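You operate a simulated robot arm through the tools that you are given. There is no shell and no other tool.

Carry out the task below with a simulated robot arm. There is one attempt and no reset: what you move stays moved.

JOB
Couple the spare head and lock it; the lock lamp must light.
Fine: head air valve off first; coupler into the head port, changer slide home, lock lever locked, air on again. Where these are worked on the way, their far stop is far enough and under half their travel is too little: head air valve.

It is judged by the outcome, as a careful person would: the job done as asked, and still so three seconds after it is handed in. It fails if anything else is knocked over, pushed out of place, dropped, spilled or broken.

ROBOT AND FRAMES
A 6-joint arm with a three-finger gripper, fixed in place. Base frame: the origin is on the floor under the middle of its stand, x ahead of it, y to its left, z up. Readings come in mm, rad, newtons and seconds.
It reaches about 1213 mm from its shoulder. Its first joint turns from -2.897 to 2.897 rad. Payload 4.89 kg.
The TCP is the grasp point between the finger pads, 30 mm short of the fingertips. In the tool frame z runs along the fingers and y along their closing line. The gripper opens to 164 mm; its body begins 125 mm behind the TCP.
Orientation is told as [roll, pitch, yaw] about the base's x, y, z axes, in that order, counted from this pose: with the fingers straight down and closing along the base's y, the tool's x points along the base's -x, its y along +y and its z along -z.

CONTROLS
- The arm moves only by the tool nudge_tool. Its argument "commands" is a list of rows, each a list of 3 entries, a list of its own where there are three numbers: the shift along the base's x, y, z in units of 500 mm (1.0 is 500 mm), then the turn, a rotation vector about the base's x, y, z in units of 45 degrees (1.0 is 45 degrees), then the finger opening in mm, from 0 to 164. In form: [[[x, y, z], [wx, wy, wz], fingers], ...]. A call has 1 to 20 rows; each row is the pose to reach, as a shift and turn from the pose commanded when the call began. A call with a number of a shift or a turn outside -1 to 1 is refused whole. A row lasts 0.2 s, in which the tool goes at most 50 mm and 0.15 rad; a call with a longer step from one row to the next is refused whole, and so is a gripper value outside its range. A pose out of reach is approached as far as the arm can. The call stops where the force on the tool passes 90 N (or 10 N more than at its start, if that is more) or the arm is blocked; 0.2 s more then pass. The fingers move at their own pace (about 108 mm/s each) and stop on an object; they squeeze with about 21 N. The grip force told is the motor's: it shows also when the fingers shut on nothing. Time passes only in rows, and 0.2 s behind the last, so rows that repeat a pose let the fingers close. The reply holds the time, the measured pose of the TCP, the force on the tool along the base axes, the opening and the grip force, in the units named above and with some noise, with the torque about the TCP (base axes, N m) and any sound that the robot's microphone picked up.
- Cameras (640 x 400 px; columns grow to the right, rows downward): "scene" is fixed at [398.6, 652, 1508]; the picture's right is [-0.47, -0.88, 0.00], its down [-0.65, 0.35, -0.67] and it looks along [0.60, -0.32, -0.74] (base axes); focal length 234 px, centre (320, 200). "wrist" rides on the gripper at [76, -2, -152] in the tool frame; the picture's right is [0.02, 1.00, 0.00], its down [-0.88, 0.02, -0.47] and it looks along [-0.47, 0.01, 0.88] (tool axes); focal length 247 px, centre (320, 200).
- snapshot(camera): a new picture of that camera. No time passes.
- slide_trunk(by): moves the trunk up (or, below 0, down) by that many mm; the arm rides with it, the base frame stays. It gives what a move gives, with no picture.
- probe_pixels(camera, pixels): for up to 12 pixels [column, row] of the newest picture of that camera ("zoom" is the newest enlarged one), the place [x, y, z] in the base frame of the surface seen there, good to about 2 mm. No time passes.
- zoom(camera, box): a new picture of the part [left, top, right, bottom] of that camera's present view, enlarged. No time passes.
- sign_off(): hands the job in; it is judged then, once.

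Open the gripper and draw the arm clear of the work before you hand the job in, unless the task says otherwise.

The tools are called after "Request:" as name(argument=value, ...) on one line, values as JSON. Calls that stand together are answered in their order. nudge_tool: Moves the arm, as the interface text tells. Its arguments: {"type":"object","properties":{"commands":{"type":"array"}},"required":["commands"]} The other tools are called the same way: slide_trunk (by) moves the trunk up or down; snapshot (camera) takes a picture; probe_pixels (camera, pixels) gives the place of the surface under pixels of a picture; zoom (camera, box) takes an enlarged picture of a part of a camera's view; sign_off () hands the job in.

At the start:

```text
time: 0.0
tcp_pos: [603.8, 316.2, 1217.9]
tcp_rot: [0.0, 0.001, 0.0]
ft_force: [0.1, -0.7, 0.9]
wrist_torque: [-0.02, -0.03, -0.01]
grip_width: 163.9
finger_force: 0.1
trunk travel left (down, up): [-125.0, 265.0]
```

scene: 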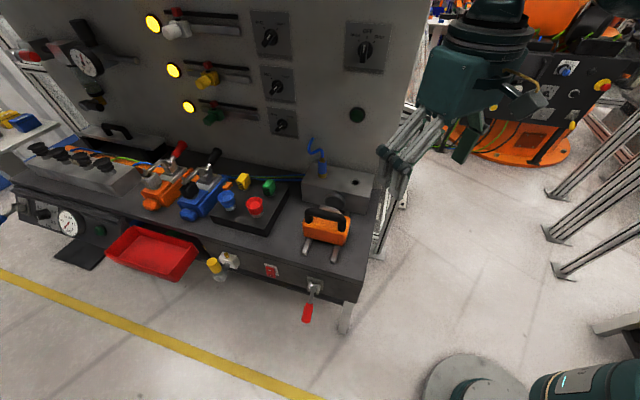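
wrist: 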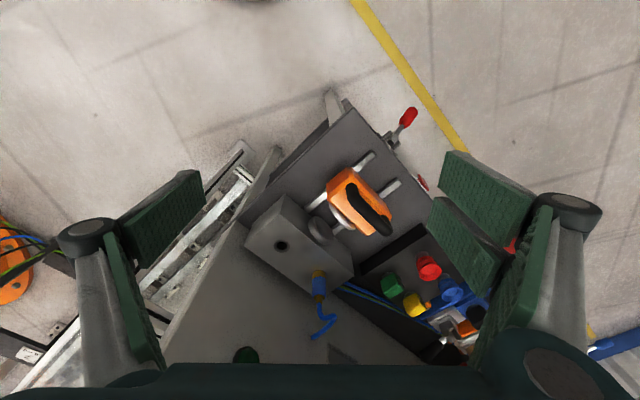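

The scene shows a bench with an orange slide carriage near (325,228), a red-handled lever at (308,310), and coloured couplers at (228,200), (255,205). I'll zoom to see the details.

Request:
zoom(camera="scene", box=[180, 120, 400, 340])

Request:
zoom(camera="scene", box=[120, 0, 400, 175])

Request:
zoom(camera="scene", box=[0, 120, 220, 290])

Request:
zoom(camera="wrist", box=[220, 80, 540, 370])

```text
1.82 times, centred on (290, 230) of scene
```

zoom: 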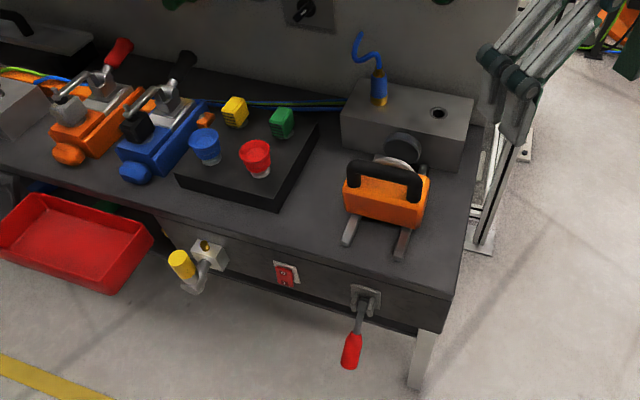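

```text
2.29 times, centred on (260, 88) of scene
```

zoom: 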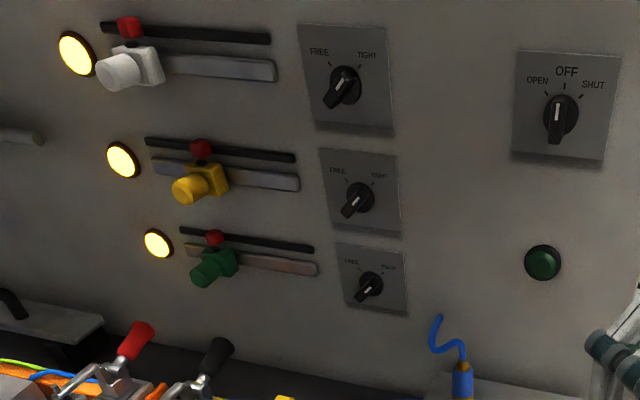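

```text
2.35 times, centred on (110, 205) of scene
```

zoom: 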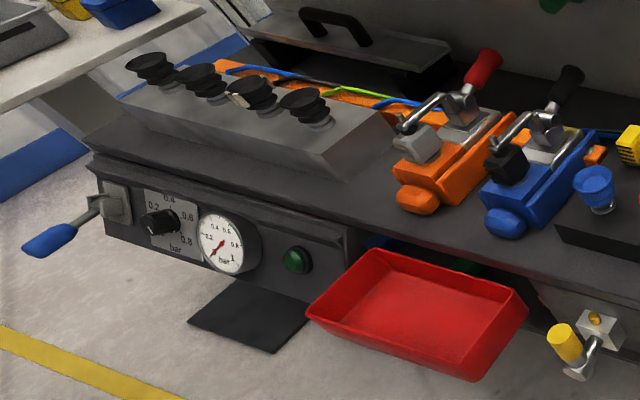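

```text
1.38 times, centred on (380, 225) of wrist
```

zoom: 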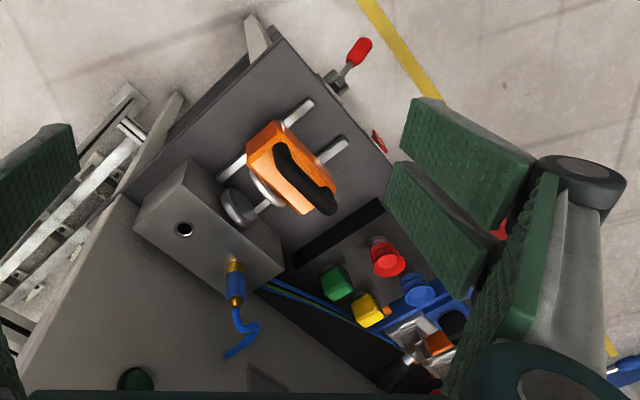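

I'll zoom closer on the changer block, the front fittings and the yellow valve, and look for labels.

Request:
zoom(camera="scene", box=[290, 130, 390, 200])

Request:
zoom(camera="scene", box=[190, 240, 350, 340])

Request:
zoom(camera="scene", box=[290, 180, 390, 270])

Request:
zoom(camera="scene", box=[0, 180, 120, 270])

Request:
zoom(camera="scene", box=[330, 0, 430, 130])

```text
5.71 times, centred on (340, 165) of scene
```

zoom: 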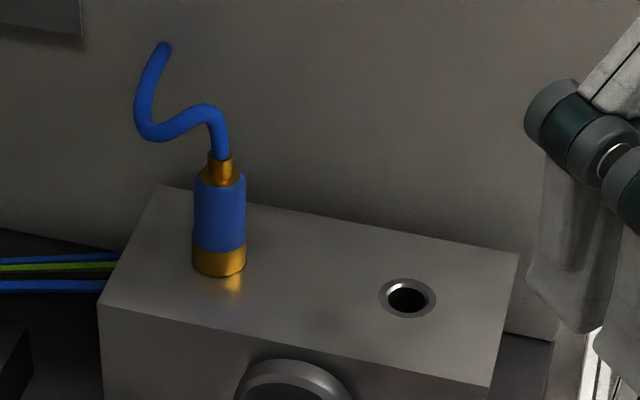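

```text
4.00 times, centred on (270, 290) of scene
```

zoom: 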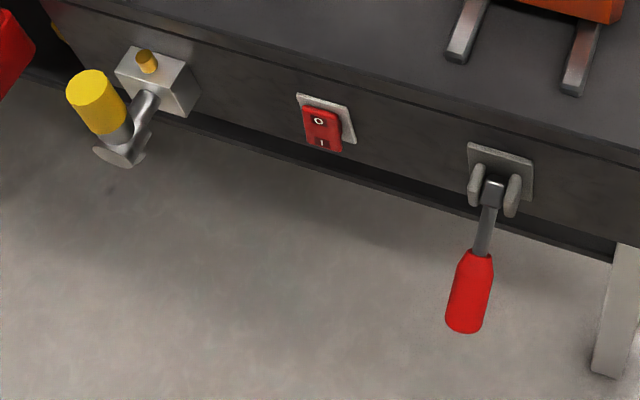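

```text
4.44 times, centred on (340, 225) of scene
```

zoom: 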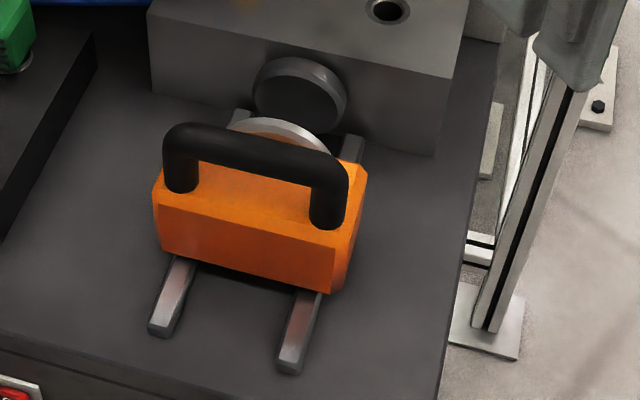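

```text
4.44 times, centred on (60, 225) of scene
```

zoom: 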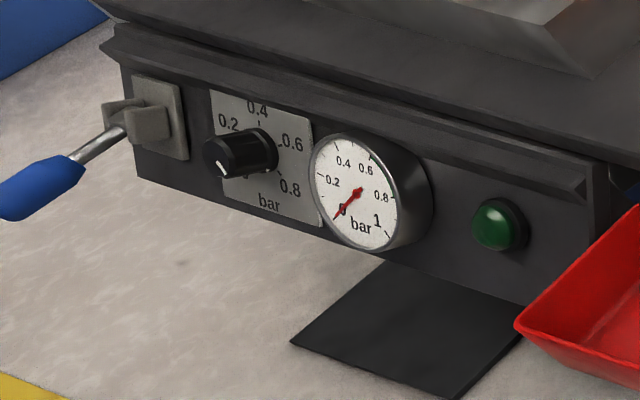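

```text
3.08 times, centred on (380, 65) of scene
```

zoom: 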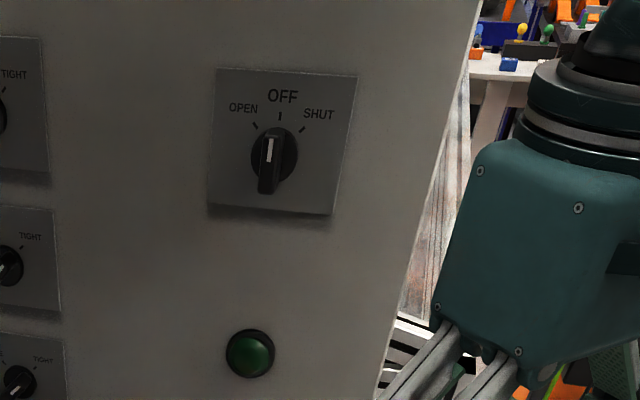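

Let me get positions of the key parts: front fittings from the scene view first.

Request:
probe_pixels(camera="scene", pixels=[[214, 262], [226, 256], [229, 261], [272, 270], [315, 283], [308, 312], [353, 182], [324, 165], [357, 115], [365, 50], [325, 213], [334, 203]])

Request:
zoom(camera="scene", box=[200, 245, 250, 285])

Request:
zoom(camera="scene", box=[290, 270, 340, 330])

```text
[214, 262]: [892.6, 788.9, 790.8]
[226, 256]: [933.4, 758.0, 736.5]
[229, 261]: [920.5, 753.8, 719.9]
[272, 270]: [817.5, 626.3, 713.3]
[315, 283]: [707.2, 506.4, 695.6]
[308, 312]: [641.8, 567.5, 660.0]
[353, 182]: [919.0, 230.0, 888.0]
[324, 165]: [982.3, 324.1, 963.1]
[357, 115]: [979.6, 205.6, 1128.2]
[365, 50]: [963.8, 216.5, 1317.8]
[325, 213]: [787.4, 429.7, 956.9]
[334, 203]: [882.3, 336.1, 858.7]
```

```text
10.00 times, centred on (225, 265) of scene
```

zoom: 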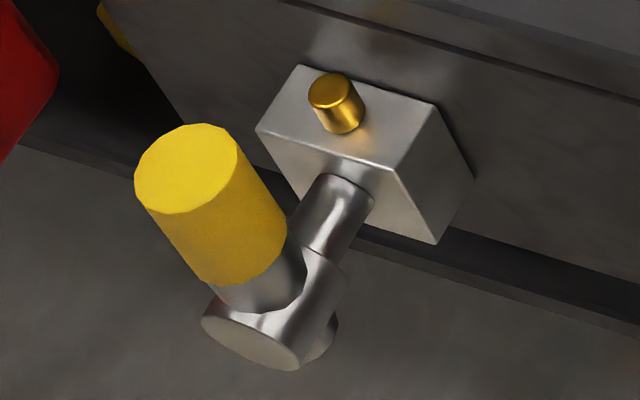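

```text
6.67 times, centred on (315, 300) of scene
```

zoom: 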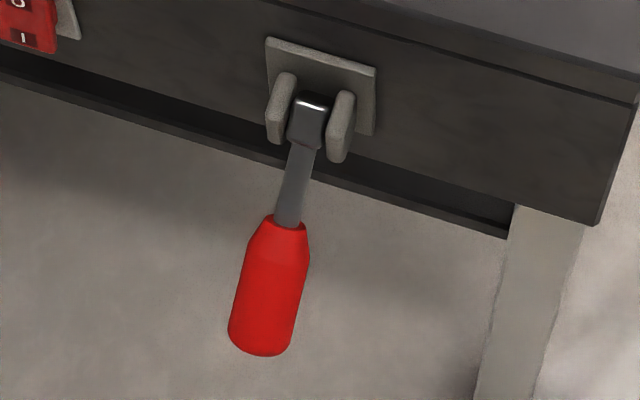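

Now I'll probe the bench edges, block, rails and lever ends to fix the bench's heading and each part's axes.

Request:
probe_pixels(camera="scene", pixels=[[345, 296], [240, 258], [305, 195], [372, 202], [377, 176], [318, 161], [306, 243], [334, 252], [590, 385], [480, 385], [346, 290], [330, 262]])

Request:
zoom(camera="scene", box=[200, 245, 250, 285])

```text
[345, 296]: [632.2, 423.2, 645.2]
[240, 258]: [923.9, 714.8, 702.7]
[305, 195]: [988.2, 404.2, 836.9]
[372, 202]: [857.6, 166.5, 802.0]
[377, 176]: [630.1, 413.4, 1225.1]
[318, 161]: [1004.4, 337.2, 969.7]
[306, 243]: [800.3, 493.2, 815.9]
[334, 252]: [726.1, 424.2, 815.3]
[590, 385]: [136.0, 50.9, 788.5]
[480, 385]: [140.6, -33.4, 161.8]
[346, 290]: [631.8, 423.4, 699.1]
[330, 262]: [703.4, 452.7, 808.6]
```

```text
10.00 times, centred on (225, 265) of scene
```

zoom: 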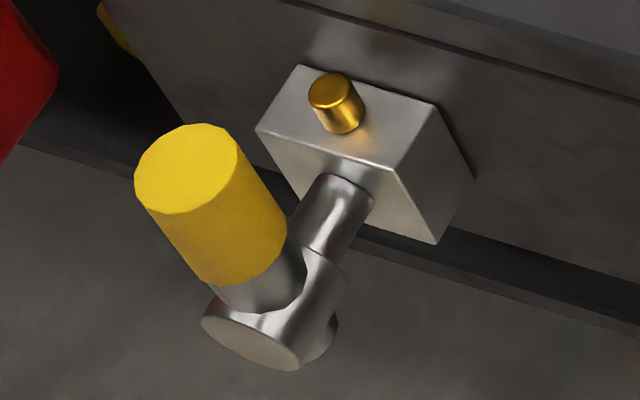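

Request:
probe_pixels(camera="zoom", pixels=[[185, 168], [145, 180], [230, 150], [235, 250], [265, 295], [250, 345], [335, 210], [330, 150], [400, 130], [430, 190], [337, 92], [340, 265]])

Request:
zoom(camera="scene", box=[290, 270, 340, 330])

```text
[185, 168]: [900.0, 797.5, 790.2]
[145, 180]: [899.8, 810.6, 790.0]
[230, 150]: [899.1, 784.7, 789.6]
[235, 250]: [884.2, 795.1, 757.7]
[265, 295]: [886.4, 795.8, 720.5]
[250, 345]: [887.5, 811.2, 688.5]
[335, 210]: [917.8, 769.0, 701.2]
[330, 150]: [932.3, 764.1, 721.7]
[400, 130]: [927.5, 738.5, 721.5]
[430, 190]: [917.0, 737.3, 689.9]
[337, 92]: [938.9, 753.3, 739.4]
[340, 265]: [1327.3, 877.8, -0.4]
```

```text
6.67 times, centred on (315, 300) of scene
```

zoom: 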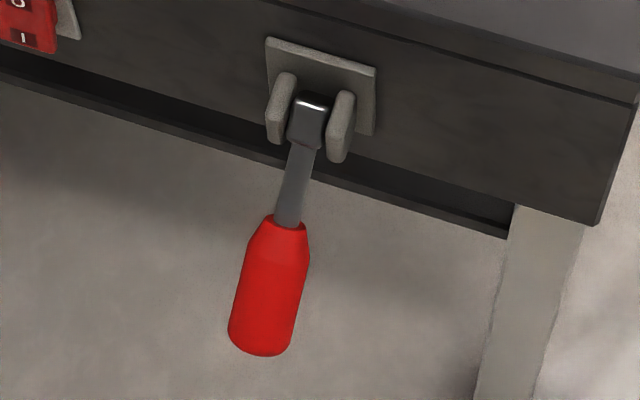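

The bench front is at 45° (front corner at (632,423), edge at (924,715)), with the yellow-handled air valve upright at about (900,799,790) and the lock lever pivot near (707,506,696). I'll begin turning the tool about the vertical and moving clear in front of the bench.

Request:
nudge_tool(commands=[[[0.0, 0.07, -0.02], [0, 0, -0.167], 164], [[0.0, 0.14, -0.04], [0, 0, -0.333], 140], [[0.0, 0.21, -0.06], [0, 0, -0.5], 120], [[0.0, 0.28, -0.08], [0, 0, -0.667], 100], [[0.004, 0.35, -0.1], [0, 0, -0.833], 90], [[0.008, 0.41, -0.12], [0, 0, -1.0], 90]])

```text
time: 1.4
tcp_pos: [608.6, 519.7, 1160.0]
tcp_rot: [-0.001, 0.0, -0.788]
ft_force: [-0.3, -1.9, 1.1]
wrist_torque: [0.15, -0.07, -0.01]
grip_width: 90.1
finger_force: 0.1
trunk travel left (down, up): [-125.0, 265.0]
```

The motion tracks exactly; yaw is now −0.788. I'll continue the turn by another 90° in place.

Request:
nudge_tool(commands=[[[0, 0, 0], [0, 0, -0.167], 90], [[0, 0, 0], [0, 0, -0.333], 90], [[0, 0, 0], [0, 0, -0.5], 90], [[0, 0, 0], [0, 0, -0.667], 90], [[0, 0, 0], [0, 0, -0.833], 90], [[0, 0, 0], [0, 0, -1.0], 90]])

Request:
nudge_tool(commands=[[[0, 0, 0], [0, 0, -0.167], 90], [[0, 0, 0], [0, 0, -0.333], 90], [[0, 0, 0], [0, 0, -0.5], 90], [[0, 0, 0], [0, 0, -0.667], 90], [[0, 0, 0], [0, 0, -0.833], 90], [[0, 0, 0], [0, 0, -1.0], 90]])

Request:
snapshot(camera="wrist")

Request:
snapshot(camera="scene")

```text
time: 2.8
tcp_pos: [607.3, 521.0, 1159.0]
tcp_rot: [0.001, 0.001, -1.572]
ft_force: [0.4, 0.7, 0.0]
wrist_torque: [0.01, 0.0, -0.03]
grip_width: 90.2
finger_force: 0.1
trunk travel left (down, up): [-125.0, 265.0]
```

```text
time: 4.2
tcp_pos: [608.0, 519.9, 1157.9]
tcp_rot: [-0.002, 0.001, -2.28]
ft_force: [0.1, 0.4, -0.2]
wrist_torque: [-0.01, -0.01, -0.01]
grip_width: 89.9
finger_force: 0.0
out of reach, approached as far as the arm can: row 6
trunk travel left (down, up): [-125.0, 265.0]
```

```text
taken
```

wrist: 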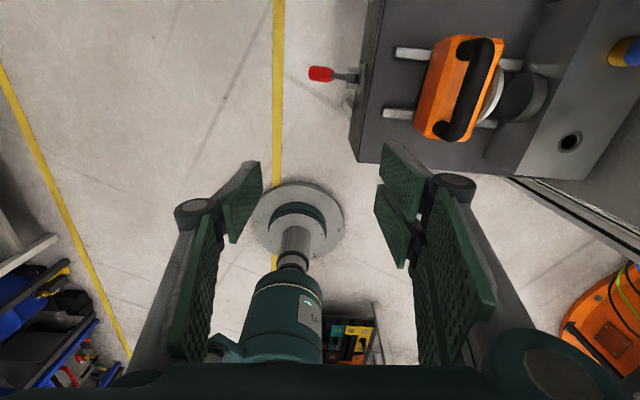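

```text
taken
```

scene: 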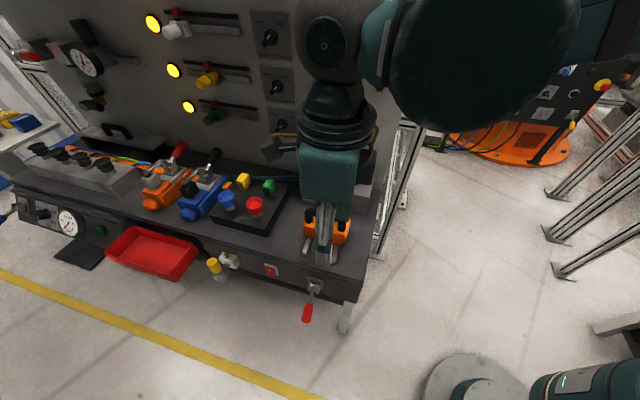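

The wrist joint runs into its limit at yaw −2.28, so I'll use the opposite roll (yaw +0.785), with the camera beneath. Before that I'll probe the robot's own shoulder at (285,300) and bench top edges in this view for clearance.

Request:
probe_pixels(camera="wrist", pixels=[[285, 320], [270, 290], [290, 260], [320, 74], [345, 80], [358, 100], [375, 20], [400, 52], [390, 113], [570, 142], [470, 90], [630, 50]])

Request:
zoom(camera="wrist", box=[300, 0, 640, 210])

```text
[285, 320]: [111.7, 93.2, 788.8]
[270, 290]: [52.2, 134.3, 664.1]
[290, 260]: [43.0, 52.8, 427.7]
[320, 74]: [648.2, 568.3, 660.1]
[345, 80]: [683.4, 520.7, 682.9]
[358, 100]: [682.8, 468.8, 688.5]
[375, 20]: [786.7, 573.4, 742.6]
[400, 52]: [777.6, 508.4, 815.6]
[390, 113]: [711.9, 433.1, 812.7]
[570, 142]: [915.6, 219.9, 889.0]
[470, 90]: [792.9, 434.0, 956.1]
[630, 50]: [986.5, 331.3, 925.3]
```

```text
1.88 times, centred on (470, 105) of wrist
```

zoom: 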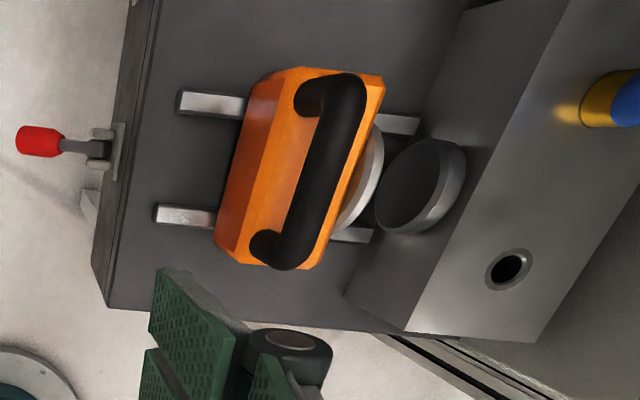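

This view is good for measuring the carriage, discs, block and hole, so I'll probe the enlarged picture.

Request:
probe_pixels(camera="zoom", pixels=[[487, 270], [529, 270], [508, 252], [508, 288], [340, 90], [290, 240], [365, 160], [430, 170], [540, 90], [420, 320], [110, 280], [300, 90]])

Request:
probe_pixels(camera="zoom", pixels=[[240, 190], [340, 160], [260, 110], [590, 105], [605, 100], [620, 100], [635, 100], [460, 200], [180, 100], [160, 212], [130, 100], [150, 60]])

```text
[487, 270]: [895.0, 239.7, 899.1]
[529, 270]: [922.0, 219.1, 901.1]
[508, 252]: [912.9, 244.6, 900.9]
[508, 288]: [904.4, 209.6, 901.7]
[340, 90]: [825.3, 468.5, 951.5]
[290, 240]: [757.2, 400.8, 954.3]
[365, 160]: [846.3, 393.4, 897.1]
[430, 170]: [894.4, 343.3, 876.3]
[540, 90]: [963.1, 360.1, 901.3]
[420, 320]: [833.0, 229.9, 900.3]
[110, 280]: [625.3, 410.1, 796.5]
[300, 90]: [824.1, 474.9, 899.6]
```

```text
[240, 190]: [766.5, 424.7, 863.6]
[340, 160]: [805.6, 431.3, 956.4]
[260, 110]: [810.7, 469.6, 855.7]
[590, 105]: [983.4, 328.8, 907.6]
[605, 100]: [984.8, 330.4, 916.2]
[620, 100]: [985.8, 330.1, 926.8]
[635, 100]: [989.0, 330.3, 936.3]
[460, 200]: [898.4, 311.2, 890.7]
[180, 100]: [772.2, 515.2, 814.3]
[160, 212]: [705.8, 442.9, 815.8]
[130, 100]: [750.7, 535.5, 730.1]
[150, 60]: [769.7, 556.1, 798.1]
```

Measured: hole centre ≈ (909,229,900), coupler ≈ (998,318), carriage handle bar ≈ (790,435,956), coming disc gap ≈ 70 mm. Now I'll rotate the tool back towards yaw +0.785.

Request:
nudge_tool(commands=[[[0, 0, 0], [0, 0, 0.167], 80], [[0, 0, 0], [0, 0, 0.333], 80], [[0, 0, 0], [0, 0, 0.5], 80], [[0, 0, 0], [0, 0, 0.667], 80], [[0, 0, 0], [0, 0, 0.833], 80], [[0, 0, 0], [0, 0, 1.0], 80]])

Request:
nudge_tool(commands=[[[0, 0, 0], [0, 0, 0.167], 80], [[0, 0, 0], [0, 0, 0.333], 80], [[0, 0, 0], [0, 0, 0.5], 80], [[0, 0, 0], [0, 0, 0.667], 80], [[0, 0, 0], [0, 0, 0.833], 80], [[0, 0, 0], [0, 0, 1.0], 80]])

Request:
nudge_tool(commands=[[[0, 0, 0], [0, 0, 0.167], 80], [[0, 0, 0], [0, 0, 0.333], 80], [[0, 0, 0], [0, 0, 0.5], 80], [[0, 0, 0], [0, 0, 0.667], 80], [[0, 0, 0], [0, 0, 0.833], 80], [[0, 0, 0], [0, 0, 1.0], 80]])

Request:
snapshot(camera="wrist")

```text
time: 5.6
tcp_pos: [608.0, 520.8, 1158.7]
tcp_rot: [-0.004, 0.001, -1.493]
ft_force: [-0.4, 0.0, 0.0]
wrist_torque: [0.0, 0.01, 0.01]
grip_width: 80.0
finger_force: 0.0
trunk travel left (down, up): [-125.0, 265.0]
```

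```text
time: 7.0
tcp_pos: [606.6, 520.7, 1157.6]
tcp_rot: [-0.004, 0.0, -0.707]
ft_force: [0.0, -0.1, -1.3]
wrist_torque: [-0.02, -0.02, 0.0]
grip_width: 80.1
finger_force: 0.0
trunk travel left (down, up): [-125.0, 265.0]
```

```text
time: 8.4
tcp_pos: [607.5, 521.0, 1156.8]
tcp_rot: [-0.006, -0.001, 0.079]
ft_force: [0.9, -1.1, -0.4]
wrist_torque: [0.0, 0.01, 0.02]
grip_width: 80.0
finger_force: 0.0
trunk travel left (down, up): [-125.0, 265.0]
```

```text
taken
```

wrist: 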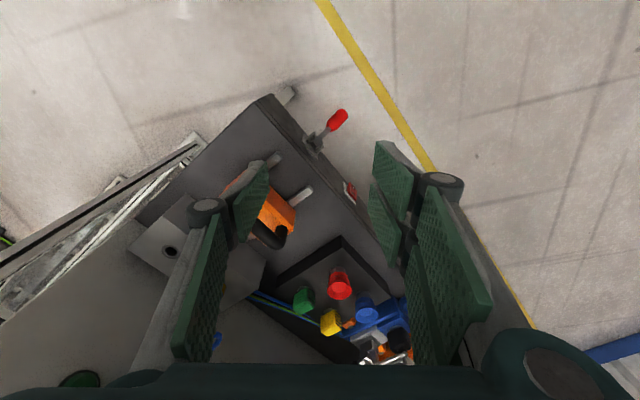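

Yaw is now 0.079; I'll finish to 0.785 while moving forward to about (700,643,1050), in front of the bench.

Request:
nudge_tool(commands=[[[0.03, 0.04, -0.036], [0, 0, 0.15], 80], [[0.06, 0.08, -0.072], [0, 0, 0.3], 80], [[0.092, 0.122, -0.107], [0, 0, 0.45], 80], [[0.123, 0.163, -0.143], [0, 0, 0.6], 80], [[0.154, 0.204, -0.178], [0, 0, 0.75], 80], [[0.185, 0.245, -0.214], [0, 0, 0.9], 80]])

Request:
snapshot(camera="scene")

Request:
snapshot(camera="wrist")

```text
time: 9.8
tcp_pos: [697.9, 641.8, 1051.8]
tcp_rot: [-0.002, 0.0, 0.785]
ft_force: [-1.1, -0.8, 1.8]
wrist_torque: [0.19, -0.15, 0.03]
grip_width: 79.8
finger_force: 0.1
trunk travel left (down, up): [-125.0, 265.0]
```

```text
taken
```

scene: 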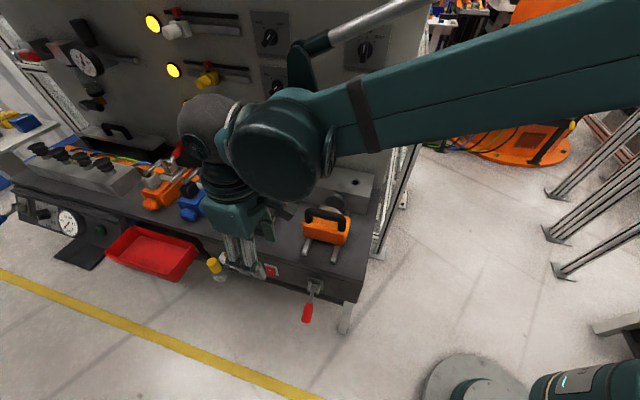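

```text
taken
```

wrist: 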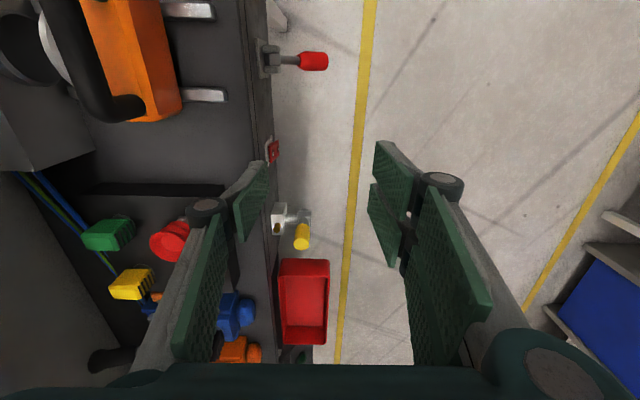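

The wrist view shows the yellow handle upright at (302,236) with its valve block at (285,215) beside the bench edge. I'll probe the fingers to learn their thickness and the handle position from this angle.

Request:
probe_pixels(camera="wrist", pixels=[[262, 168], [240, 210], [205, 207], [190, 215], [165, 300], [200, 340], [385, 150], [372, 190], [442, 182], [395, 262], [460, 200], [400, 215]])

Request:
probe_pixels(camera="wrist", pixels=[[302, 228], [302, 240], [296, 215], [280, 212], [277, 226], [310, 215], [306, 205], [272, 150], [320, 60], [283, 60], [305, 265], [285, 262]])

Request:
zoom(camera="wrist", box=[240, 120, 360, 280])

```text
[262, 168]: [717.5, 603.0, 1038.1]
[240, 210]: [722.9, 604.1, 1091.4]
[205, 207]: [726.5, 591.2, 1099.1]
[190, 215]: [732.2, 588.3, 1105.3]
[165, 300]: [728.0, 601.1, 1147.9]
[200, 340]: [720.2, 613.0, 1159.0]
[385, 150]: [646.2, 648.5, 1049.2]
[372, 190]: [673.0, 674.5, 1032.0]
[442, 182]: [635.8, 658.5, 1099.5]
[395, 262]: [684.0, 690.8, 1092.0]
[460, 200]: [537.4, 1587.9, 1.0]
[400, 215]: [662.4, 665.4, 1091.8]
```

```text
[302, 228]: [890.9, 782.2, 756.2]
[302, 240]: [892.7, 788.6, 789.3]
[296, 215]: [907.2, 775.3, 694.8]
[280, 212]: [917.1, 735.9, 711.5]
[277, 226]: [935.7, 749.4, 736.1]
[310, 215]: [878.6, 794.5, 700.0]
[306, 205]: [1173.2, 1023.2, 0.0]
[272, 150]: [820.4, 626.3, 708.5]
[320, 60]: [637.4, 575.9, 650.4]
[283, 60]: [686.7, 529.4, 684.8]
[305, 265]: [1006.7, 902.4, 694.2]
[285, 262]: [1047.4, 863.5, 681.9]
```

```text
2.50 times, centred on (300, 200) of wrist
```

zoom: 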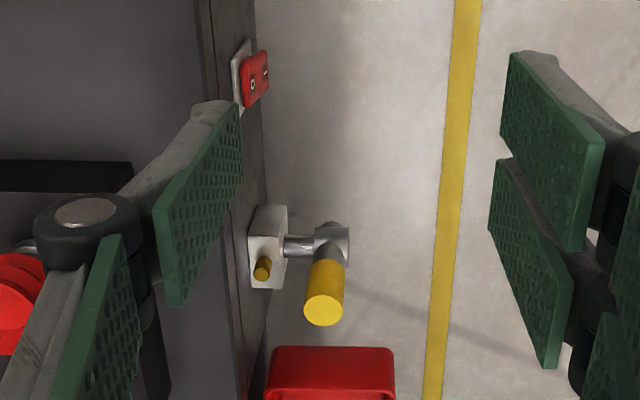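

The finger layout is clear: one finger on the bench side, two outside. I'll now tilt the tool 45° (fingers forward along the bench front) while moving ahead and closing to about 56 mm.

Request:
nudge_tool(commands=[[[0.015, 0.01, -0.016], [0.118, -0.118, 0], 56], [[0.03, 0.02, -0.033], [0.236, -0.236, 0], 56], [[0.044, 0.03, -0.05], [0.354, -0.354, 0], 56], [[0.059, 0.04, -0.066], [0.471, -0.471, 0], 56], [[0.074, 0.05, -0.083], [0.589, -0.589, 0], 56], [[0.088, 0.06, -0.1], [0.707, -0.707, 0], 56]])

Request:
snapshot(camera="scene")

Request:
snapshot(camera="wrist")

```text
time: 11.2
tcp_pos: [745.9, 672.4, 1002.5]
tcp_rot: [-0.005, -0.786, 0.783]
ft_force: [-0.5, -1.1, 0.6]
wrist_torque: [-0.01, -0.01, -0.06]
grip_width: 55.9
finger_force: 0.0
trunk travel left (down, up): [-125.0, 265.0]
```

```text
taken
```

scene: 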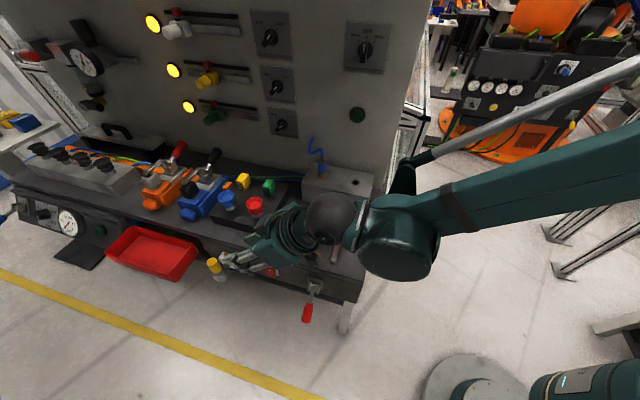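

```text
taken
```

wrist: 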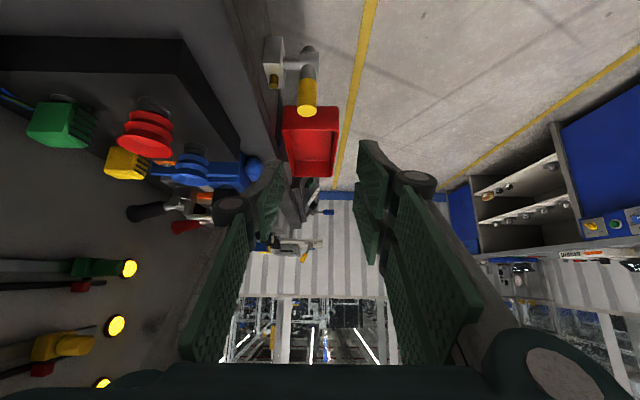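

The arm sits in front of the bench; I'll probe its links to see how close they are to the carriage and bench.

Request:
probe_pixels(camera="scene", pixels=[[395, 250], [360, 250], [330, 215], [310, 215], [440, 215], [500, 190], [420, 275], [285, 240], [265, 235], [236, 262], [345, 240], [600, 150]])

```text
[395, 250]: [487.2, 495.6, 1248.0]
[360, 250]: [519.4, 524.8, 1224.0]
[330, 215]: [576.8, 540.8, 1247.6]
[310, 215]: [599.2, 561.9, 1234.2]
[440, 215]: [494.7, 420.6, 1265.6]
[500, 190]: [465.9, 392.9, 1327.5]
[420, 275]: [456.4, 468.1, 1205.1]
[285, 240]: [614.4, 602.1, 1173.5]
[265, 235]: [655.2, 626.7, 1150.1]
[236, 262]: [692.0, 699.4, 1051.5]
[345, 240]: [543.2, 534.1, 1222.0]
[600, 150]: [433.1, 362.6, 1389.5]
```

The wrist centre is about 310 mm behind the TCP, so the valve at ~1200 mm needs near-full stretch; I'll lower the trunk 90 mm so the shoulder is nearer the valve's height.

Request:
slide_trunk(by=-90)

Request:
snapshot(camera="scene")

```text
time: 12.4
tcp_pos: [744.2, 672.7, 911.0]
tcp_rot: [-0.002, -0.785, 0.782]
ft_force: [-0.2, 0.0, 0.5]
wrist_torque: [-0.02, 0.01, 0.01]
grip_width: 55.6
finger_force: 0.0
trunk travel left (down, up): [-35.0, 355.0]
```

```text
taken
```

scene: 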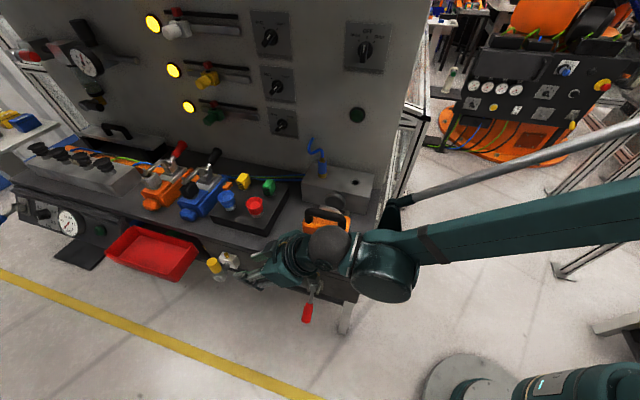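

TCP is at z 911. Next I tilt another 30° (15° below horizontal) and move to about a=1100 mm along the bench, z≈820, short of the handle.

Request:
nudge_tool(commands=[[[0.034, 0.021, -0.036], [0.094, -0.094, 0], 56], [[0.068, 0.043, -0.072], [0.188, -0.188, 0], 56], [[0.102, 0.064, -0.108], [0.283, -0.283, 0], 56], [[0.136, 0.086, -0.144], [0.377, -0.377, 0], 56], [[0.17, 0.107, -0.18], [0.471, -0.471, 0], 56]])

Request:
snapshot(camera="scene")

Request:
snapshot(camera="wrist")

```text
time: 13.7
tcp_pos: [829.5, 726.2, 821.2]
tcp_rot: [0.002, -1.311, 0.779]
ft_force: [-1.3, -0.8, 2.2]
wrist_torque: [-0.16, 0.13, -0.04]
grip_width: 56.1
finger_force: 0.0
trunk travel left (down, up): [-35.0, 355.0]
```

```text
taken
```

scene: 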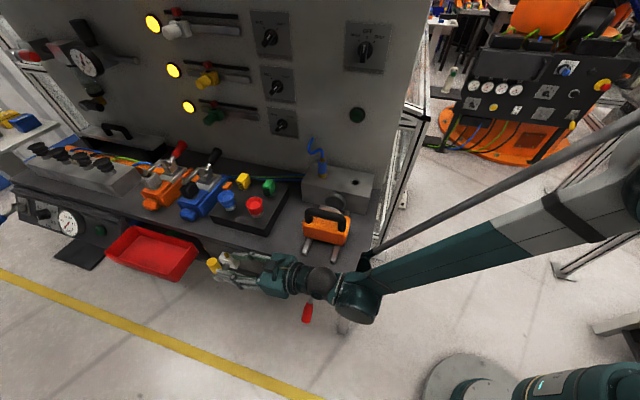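

```text
taken
```

wrist: 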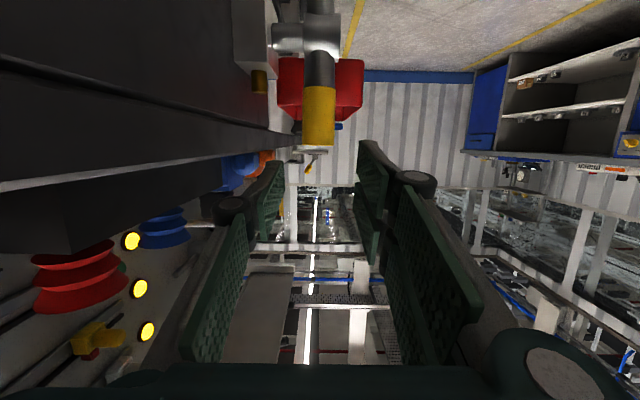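

The handle is at column ~320 (tip at (318,150)), nicely centred between the finger pads. I'll probe it and the wrist joint against the lever for clearance.

Request:
probe_pixels(camera="wrist", pixels=[[320, 100], [320, 125], [306, 115], [334, 115], [320, 145], [320, 65], [290, 40], [320, 10], [258, 78], [275, 175], [370, 150], [362, 200]])

Request:
probe_pixels(camera="scene", pixels=[[350, 310], [325, 290], [320, 270], [345, 275], [380, 290], [307, 312], [365, 320], [300, 285], [280, 285], [400, 290], [450, 265], [360, 265]])

```text
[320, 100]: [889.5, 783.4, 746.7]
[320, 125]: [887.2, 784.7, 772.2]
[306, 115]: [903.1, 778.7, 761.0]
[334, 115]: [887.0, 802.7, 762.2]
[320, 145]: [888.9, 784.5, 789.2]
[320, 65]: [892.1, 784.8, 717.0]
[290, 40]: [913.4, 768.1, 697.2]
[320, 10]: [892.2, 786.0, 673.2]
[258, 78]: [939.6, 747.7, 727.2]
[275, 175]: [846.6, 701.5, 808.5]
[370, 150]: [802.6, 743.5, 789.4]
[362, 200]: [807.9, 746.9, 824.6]
```

```text
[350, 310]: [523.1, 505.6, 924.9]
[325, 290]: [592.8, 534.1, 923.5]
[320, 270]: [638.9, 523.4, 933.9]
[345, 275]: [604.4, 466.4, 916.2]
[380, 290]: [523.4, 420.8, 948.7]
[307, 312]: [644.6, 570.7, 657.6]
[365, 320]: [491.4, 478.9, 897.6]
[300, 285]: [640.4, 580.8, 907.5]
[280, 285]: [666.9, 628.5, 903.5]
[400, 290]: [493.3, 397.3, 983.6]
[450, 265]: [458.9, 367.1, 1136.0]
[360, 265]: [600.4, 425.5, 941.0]
```

Handle axis is at about a=1197, b=−74 (fingers at b=−73), so I'll drop 50 mm and slide forward 85 mm with the fingers straddling it.

Request:
nudge_tool(commands=[[[0.014, 0.014, -0.05], [0, 0, 0], 58], [[0.028, 0.028, -0.1], [0, 0, 0], 58], [[0.05, 0.05, -0.1], [0, 0, 0], 58], [[0.075, 0.075, -0.1], [0, 0, 0], 58], [[0.1, 0.1, -0.1], [0, 0, 0], 58], [[0.12, 0.12, -0.1], [0, 0, 0], 58]])

Request:
snapshot(camera="wrist")

Request:
zoom(camera="scene", box=[180, 220, 400, 340])

```text
time: 15.1
tcp_pos: [889.3, 786.3, 770.2]
tcp_rot: [0.002, -1.307, 0.782]
ft_force: [-0.6, -0.4, 0.7]
wrist_torque: [0.0, 0.03, 0.02]
grip_width: 58.1
finger_force: 0.0
trunk travel left (down, up): [-35.0, 355.0]
```

```text
taken
```

wrist: 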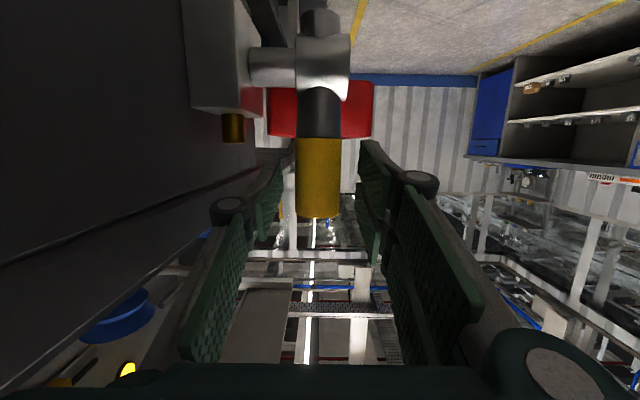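

```text
2.91 times, centred on (290, 280) of scene
```

zoom: 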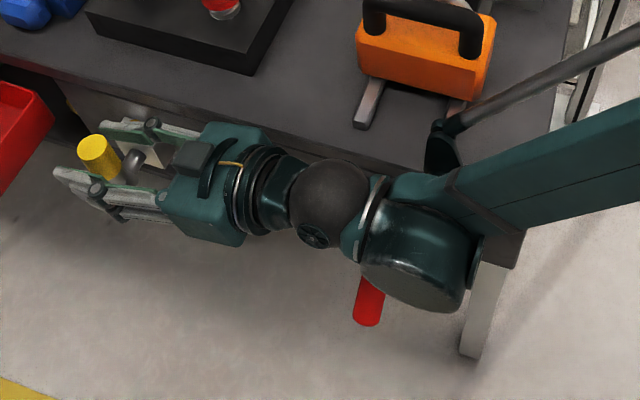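

The handle is between the pads (scene zoom (98,157)); now I close the fingers on it.

Request:
nudge_tool(commands=[[[0, 0, 0], [0, 0, 0], 20], [[0, 0, 0], [0, 0, 0], 15], [[0, 0, 0], [0, 0, 0], 10]])

Request:
snapshot(camera="wrist")

```text
time: 15.8
tcp_pos: [891.3, 784.7, 773.2]
tcp_rot: [0.002, -1.308, 0.776]
ft_force: [15.5, -9.4, -1.2]
wrist_torque: [0.2, -0.25, -0.25]
grip_width: 31.9
finger_force: 45.2
trunk travel left (down, up): [-35.0, 355.0]
```

```text
taken
```

wrist: 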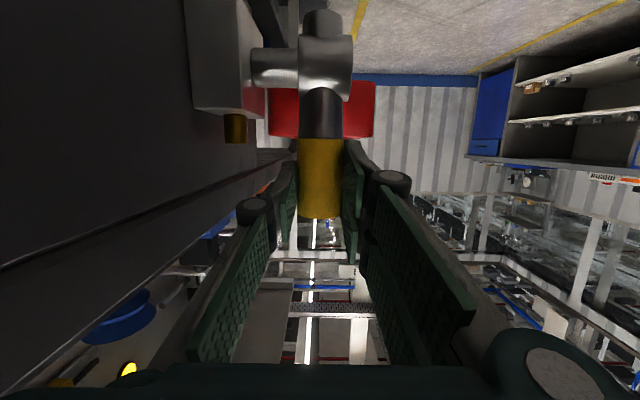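

The grip holds at 31.9 mm. I'll pull the handle towards the right along its arc (about the stem at z≈688), 24° to begin with, and check forces.

Request:
nudge_tool(commands=[[[-0.0065, -0.0105, -0.0005], [0, 0, 0], 10], [[-0.0135, -0.0192, -0.0016], [0, 0, 0], 10], [[-0.0215, -0.0272, -0.0038], [0, 0, 0], 10], [[-0.0295, -0.0352, -0.0064], [0, 0, 0], 10], [[-0.0375, -0.043, -0.0104], [0, 0, 0], 10], [[-0.0449, -0.0506, -0.0144], [0, 0, 0], 10]])

Request:
snapshot(camera="wrist")

```text
time: 17.2
tcp_pos: [865.6, 760.0, 765.0]
tcp_rot: [0.003, -1.311, 0.778]
ft_force: [7.3, 9.9, 9.9]
wrist_torque: [0.63, -1.35, -0.08]
grip_width: 32.4
finger_force: 44.9
trunk travel left (down, up): [-35.0, 355.0]
```

```text
taken
```

wrist: 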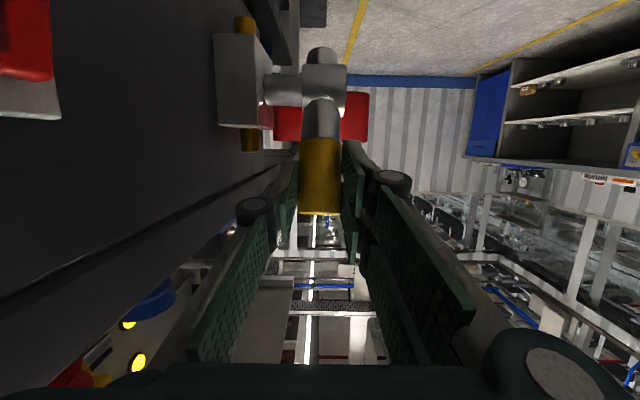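

The handle is following (tip now leaning towards the camera), with only ~12 N of resistance. I continue the arc to about 64°, gradually tilting the fingers down 20° more to keep the wrist above the lock lever.

Request:
nudge_tool(commands=[[[-0.009, -0.009, -0.0055], [-0.039, 0.039, 0], 10], [[-0.0175, -0.0175, -0.012], [-0.0786, 0.0786, 0], 10], [[-0.0254, -0.0254, -0.0198], [-0.118, 0.118, 0], 10], [[-0.0328, -0.0328, -0.0282], [-0.157, 0.157, 0], 10], [[-0.0394, -0.0394, -0.038], [-0.196, 0.196, 0], 10], [[-0.0455, -0.0455, -0.0482], [-0.236, 0.236, 0], 10], [[-0.0505, -0.0505, -0.0594], [-0.275, 0.275, 0], 10], [[-0.0552, -0.0552, -0.0712], [-0.314, 0.314, 0], 10]])

Request:
snapshot(camera="wrist")

Request:
zoom(camera="scene", box=[180, 220, 400, 340])

```text
time: 19.1
tcp_pos: [838.0, 732.6, 727.6]
tcp_rot: [-0.004, -0.959, 0.782]
ft_force: [-25.8, 21.5, 5.9]
wrist_torque: [1.43, 0.36, 4.66]
grip_width: 18.2
finger_force: 9.5
trunk travel left (down, up): [-35.0, 355.0]
```

```text
taken
```

wrist: 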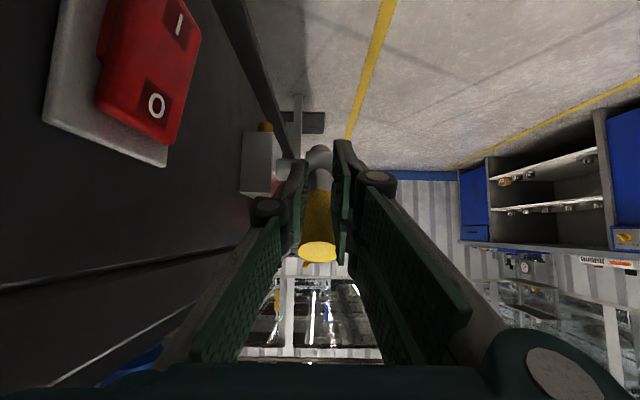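

```text
2.91 times, centred on (290, 280) of scene
```

zoom: 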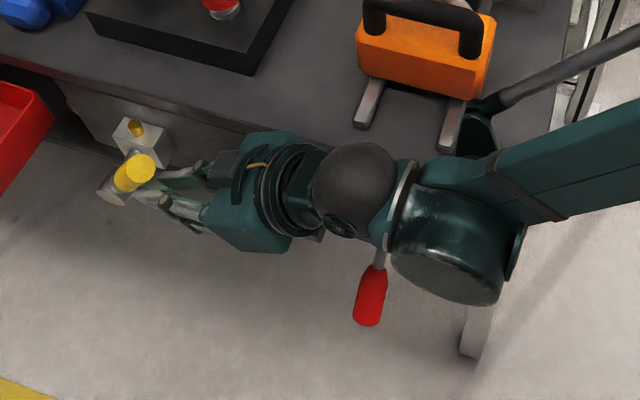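

The pads have slipped off to the handle's near side (opening 18 mm); the handle is now leaning right. I'll probe its tip and base to get its angle.

Request:
probe_pixels(camera="wrist", pixels=[[318, 250], [318, 225], [320, 205], [318, 160], [320, 175], [300, 130], [292, 100], [262, 128]])

Request:
probe_pixels(camera="zoom", pixels=[[142, 165], [125, 180], [112, 190], [150, 175], [137, 128], [160, 145], [318, 190], [372, 290], [378, 260], [370, 310]])

```text
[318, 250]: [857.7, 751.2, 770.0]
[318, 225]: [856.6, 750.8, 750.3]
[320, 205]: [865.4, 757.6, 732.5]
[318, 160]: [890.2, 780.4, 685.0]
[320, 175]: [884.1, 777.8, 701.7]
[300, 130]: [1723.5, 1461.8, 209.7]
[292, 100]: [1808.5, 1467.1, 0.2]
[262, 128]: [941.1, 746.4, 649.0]
```

```text
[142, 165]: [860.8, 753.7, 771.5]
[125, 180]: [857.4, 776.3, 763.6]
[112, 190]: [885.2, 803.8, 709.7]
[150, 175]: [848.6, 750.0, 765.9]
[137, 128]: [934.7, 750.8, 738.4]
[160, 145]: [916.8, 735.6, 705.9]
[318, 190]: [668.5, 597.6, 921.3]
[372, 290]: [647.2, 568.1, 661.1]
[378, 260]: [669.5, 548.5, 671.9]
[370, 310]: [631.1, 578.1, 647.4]
```

The handle stands at ~35° from upright (tip near a=1139, z=771), and my fingers are now nearly parallel to it, so I'll release, back away up and rearwards, then push it down from above with closed fingers.

Request:
nudge_tool(commands=[[[0, 0, 0], [0, 0, 0], 56], [[0, 0, 0], [0, 0, 0], 56], [[-0.029, -0.029, 0.029], [0, 0, 0], 56], [[-0.058, -0.058, 0.058], [0, 0, 0], 56], [[-0.08, -0.08, 0.1], [0, 0, 0], 56], [[-0.08, -0.08, 0.18], [0, 0, 0], 30], [[-0.06, -0.06, 0.25], [0, 0, 0], 0]])

Request:
snapshot(camera="wrist")

Request:
zoom(camera="scene", box=[180, 220, 400, 340])

```text
time: 20.6
tcp_pos: [808.7, 702.6, 852.2]
tcp_rot: [-0.001, -0.958, 0.783]
ft_force: [1.7, 1.0, -1.1]
wrist_torque: [-0.01, 0.01, 0.01]
grip_width: 0.0
finger_force: 21.0
trunk travel left (down, up): [-35.0, 355.0]
```

```text
taken
```

wrist: 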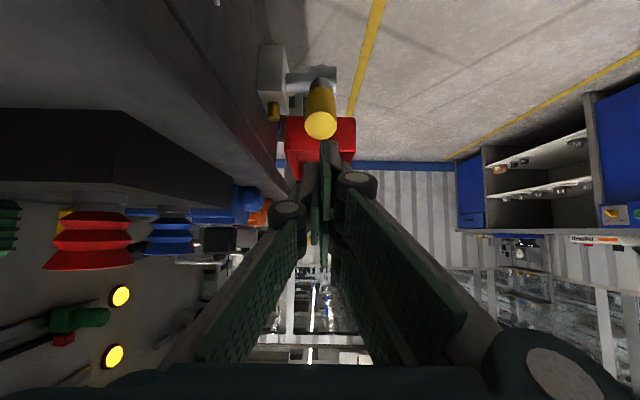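

```text
2.91 times, centred on (290, 280) of scene
```

zoom: 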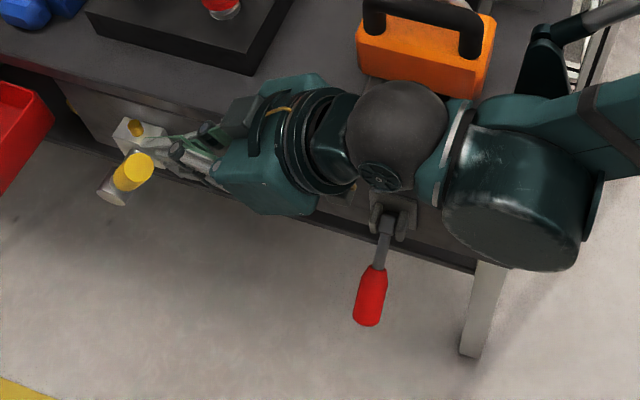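

Released cleanly with no residual force. I'll probe the gripper body's sides to be sure it clears the bench edge before pressing down.

Request:
probe_pixels(camera="zoom", pixels=[[300, 85], [265, 100], [230, 130], [225, 170], [240, 200], [280, 208], [310, 205], [255, 150], [145, 165], [133, 175], [105, 190], [455, 230]])

```text
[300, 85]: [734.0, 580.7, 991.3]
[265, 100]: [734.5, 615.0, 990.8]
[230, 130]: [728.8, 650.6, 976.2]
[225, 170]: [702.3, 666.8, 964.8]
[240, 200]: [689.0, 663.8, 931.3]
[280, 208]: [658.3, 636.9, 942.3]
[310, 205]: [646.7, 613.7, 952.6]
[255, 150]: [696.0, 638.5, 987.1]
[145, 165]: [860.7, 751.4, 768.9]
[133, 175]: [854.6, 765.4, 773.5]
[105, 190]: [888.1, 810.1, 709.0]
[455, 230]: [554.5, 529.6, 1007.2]
```

The body spans b≈−135 to −15, so with the TCP at b=−80 it still clears the bench edge at −150. I move forward above the handle tip.

Request:
nudge_tool(commands=[[[0.04, 0.036, 0.0], [0, 0, 0], 0], [[0.08, 0.072, 0.0], [0, 0, 0], 0], [[0.1216, 0.1075, 0.0], [0, 0, 0], 0]])

Request:
snapshot(camera="wrist")

Request:
zoom(camera="scene", box=[180, 220, 400, 340])

```text
time: 21.4
tcp_pos: [869.9, 755.9, 852.3]
tcp_rot: [-0.001, -0.959, 0.783]
ft_force: [-2.4, 0.1, 0.7]
wrist_torque: [-0.06, 0.04, -0.02]
grip_width: 0.1
finger_force: 20.9
trunk travel left (down, up): [-35.0, 355.0]
```

```text
taken
```

wrist: 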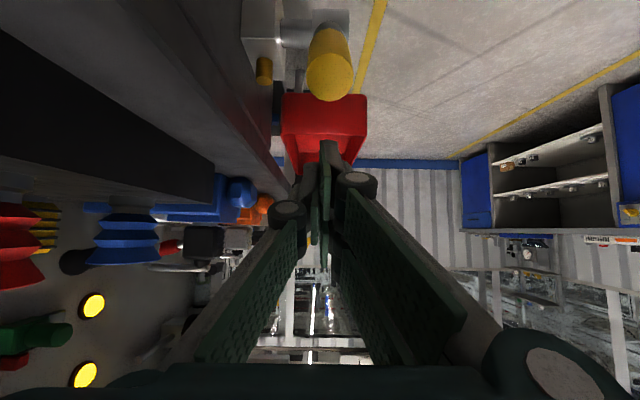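

```text
2.91 times, centred on (290, 280) of scene
```

zoom: 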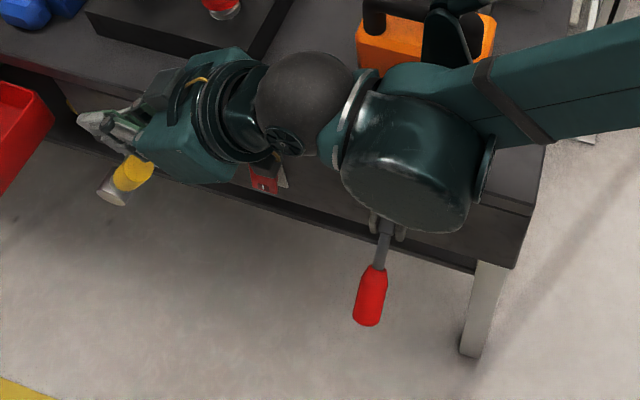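

In position above the tip with no contact. I press straight down in small steps.

Request:
nudge_tool(commands=[[[0, 0, -0.02], [0, 0, 0], 0], [[0, 0, -0.04], [0, 0, 0], 0], [[0, 0, -0.055], [0, 0, 0], 0], [[0, 0, -0.07], [0, 0, 0], 0], [[0, 0, -0.085], [0, 0, 0], 0], [[0, 0, -0.1], [0, 0, 0], 0], [[0, 0, -0.115], [0, 0, 0], 0]])

Request:
snapshot(camera="wrist")

Request:
zoom(camera="scene", box=[180, 220, 400, 340])

```text
time: 22.8
tcp_pos: [866.6, 753.8, 817.6]
tcp_rot: [-0.001, -0.966, 0.783]
ft_force: [-31.3, -25.0, 70.1]
wrist_torque: [-0.63, 1.1, 0.17]
grip_width: 0.4
finger_force: 20.7
trunk travel left (down, up): [-35.0, 355.0]
stopped in row 6: the force on the tool passed its limit at 100 N (the readings are from after the stop); the commanded pose is now the measured one
```

```text
taken
```

wrist: 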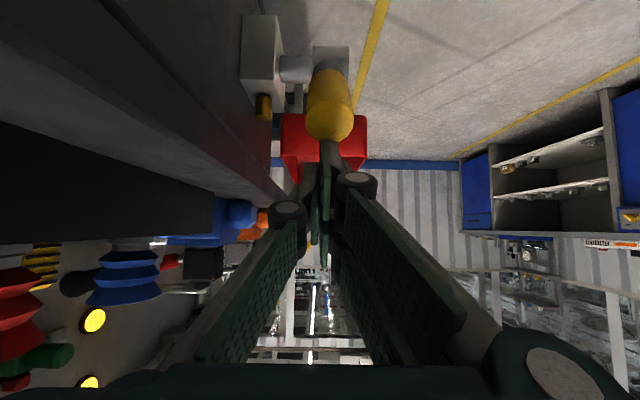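

```text
2.91 times, centred on (290, 280) of scene
```

zoom: 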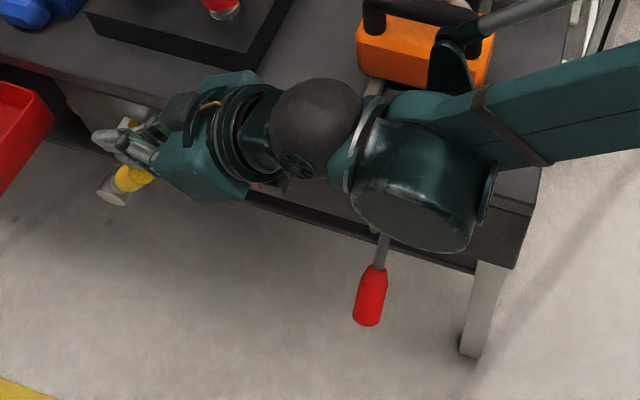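

The push was blocked at z≈818 with the reaction along the handle's own axis — the fingertip is landing on the end face. I'll probe the handle and finger corner to see where the contact is.

Request:
zoom(camera="wrist", box=[220, 20, 420, 180])

Request:
probe_pixels(camera="wrist", pixels=[[330, 120], [330, 132], [312, 110], [348, 110], [330, 95], [330, 75], [330, 150], [355, 178], [320, 165], [345, 160]])

```text
2.50 times, centred on (320, 100) of wrist
```

zoom: 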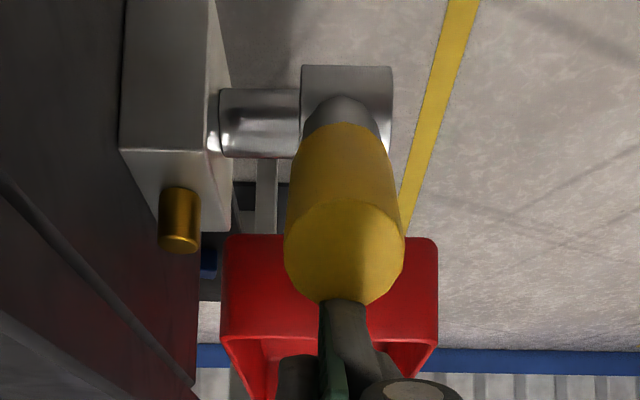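

```text
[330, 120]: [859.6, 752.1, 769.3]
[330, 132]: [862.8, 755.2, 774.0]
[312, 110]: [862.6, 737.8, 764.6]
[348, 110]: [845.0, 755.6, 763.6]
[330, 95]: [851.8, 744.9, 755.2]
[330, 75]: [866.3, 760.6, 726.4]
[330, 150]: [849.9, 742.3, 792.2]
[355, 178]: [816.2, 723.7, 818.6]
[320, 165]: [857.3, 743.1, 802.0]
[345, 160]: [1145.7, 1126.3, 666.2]
```

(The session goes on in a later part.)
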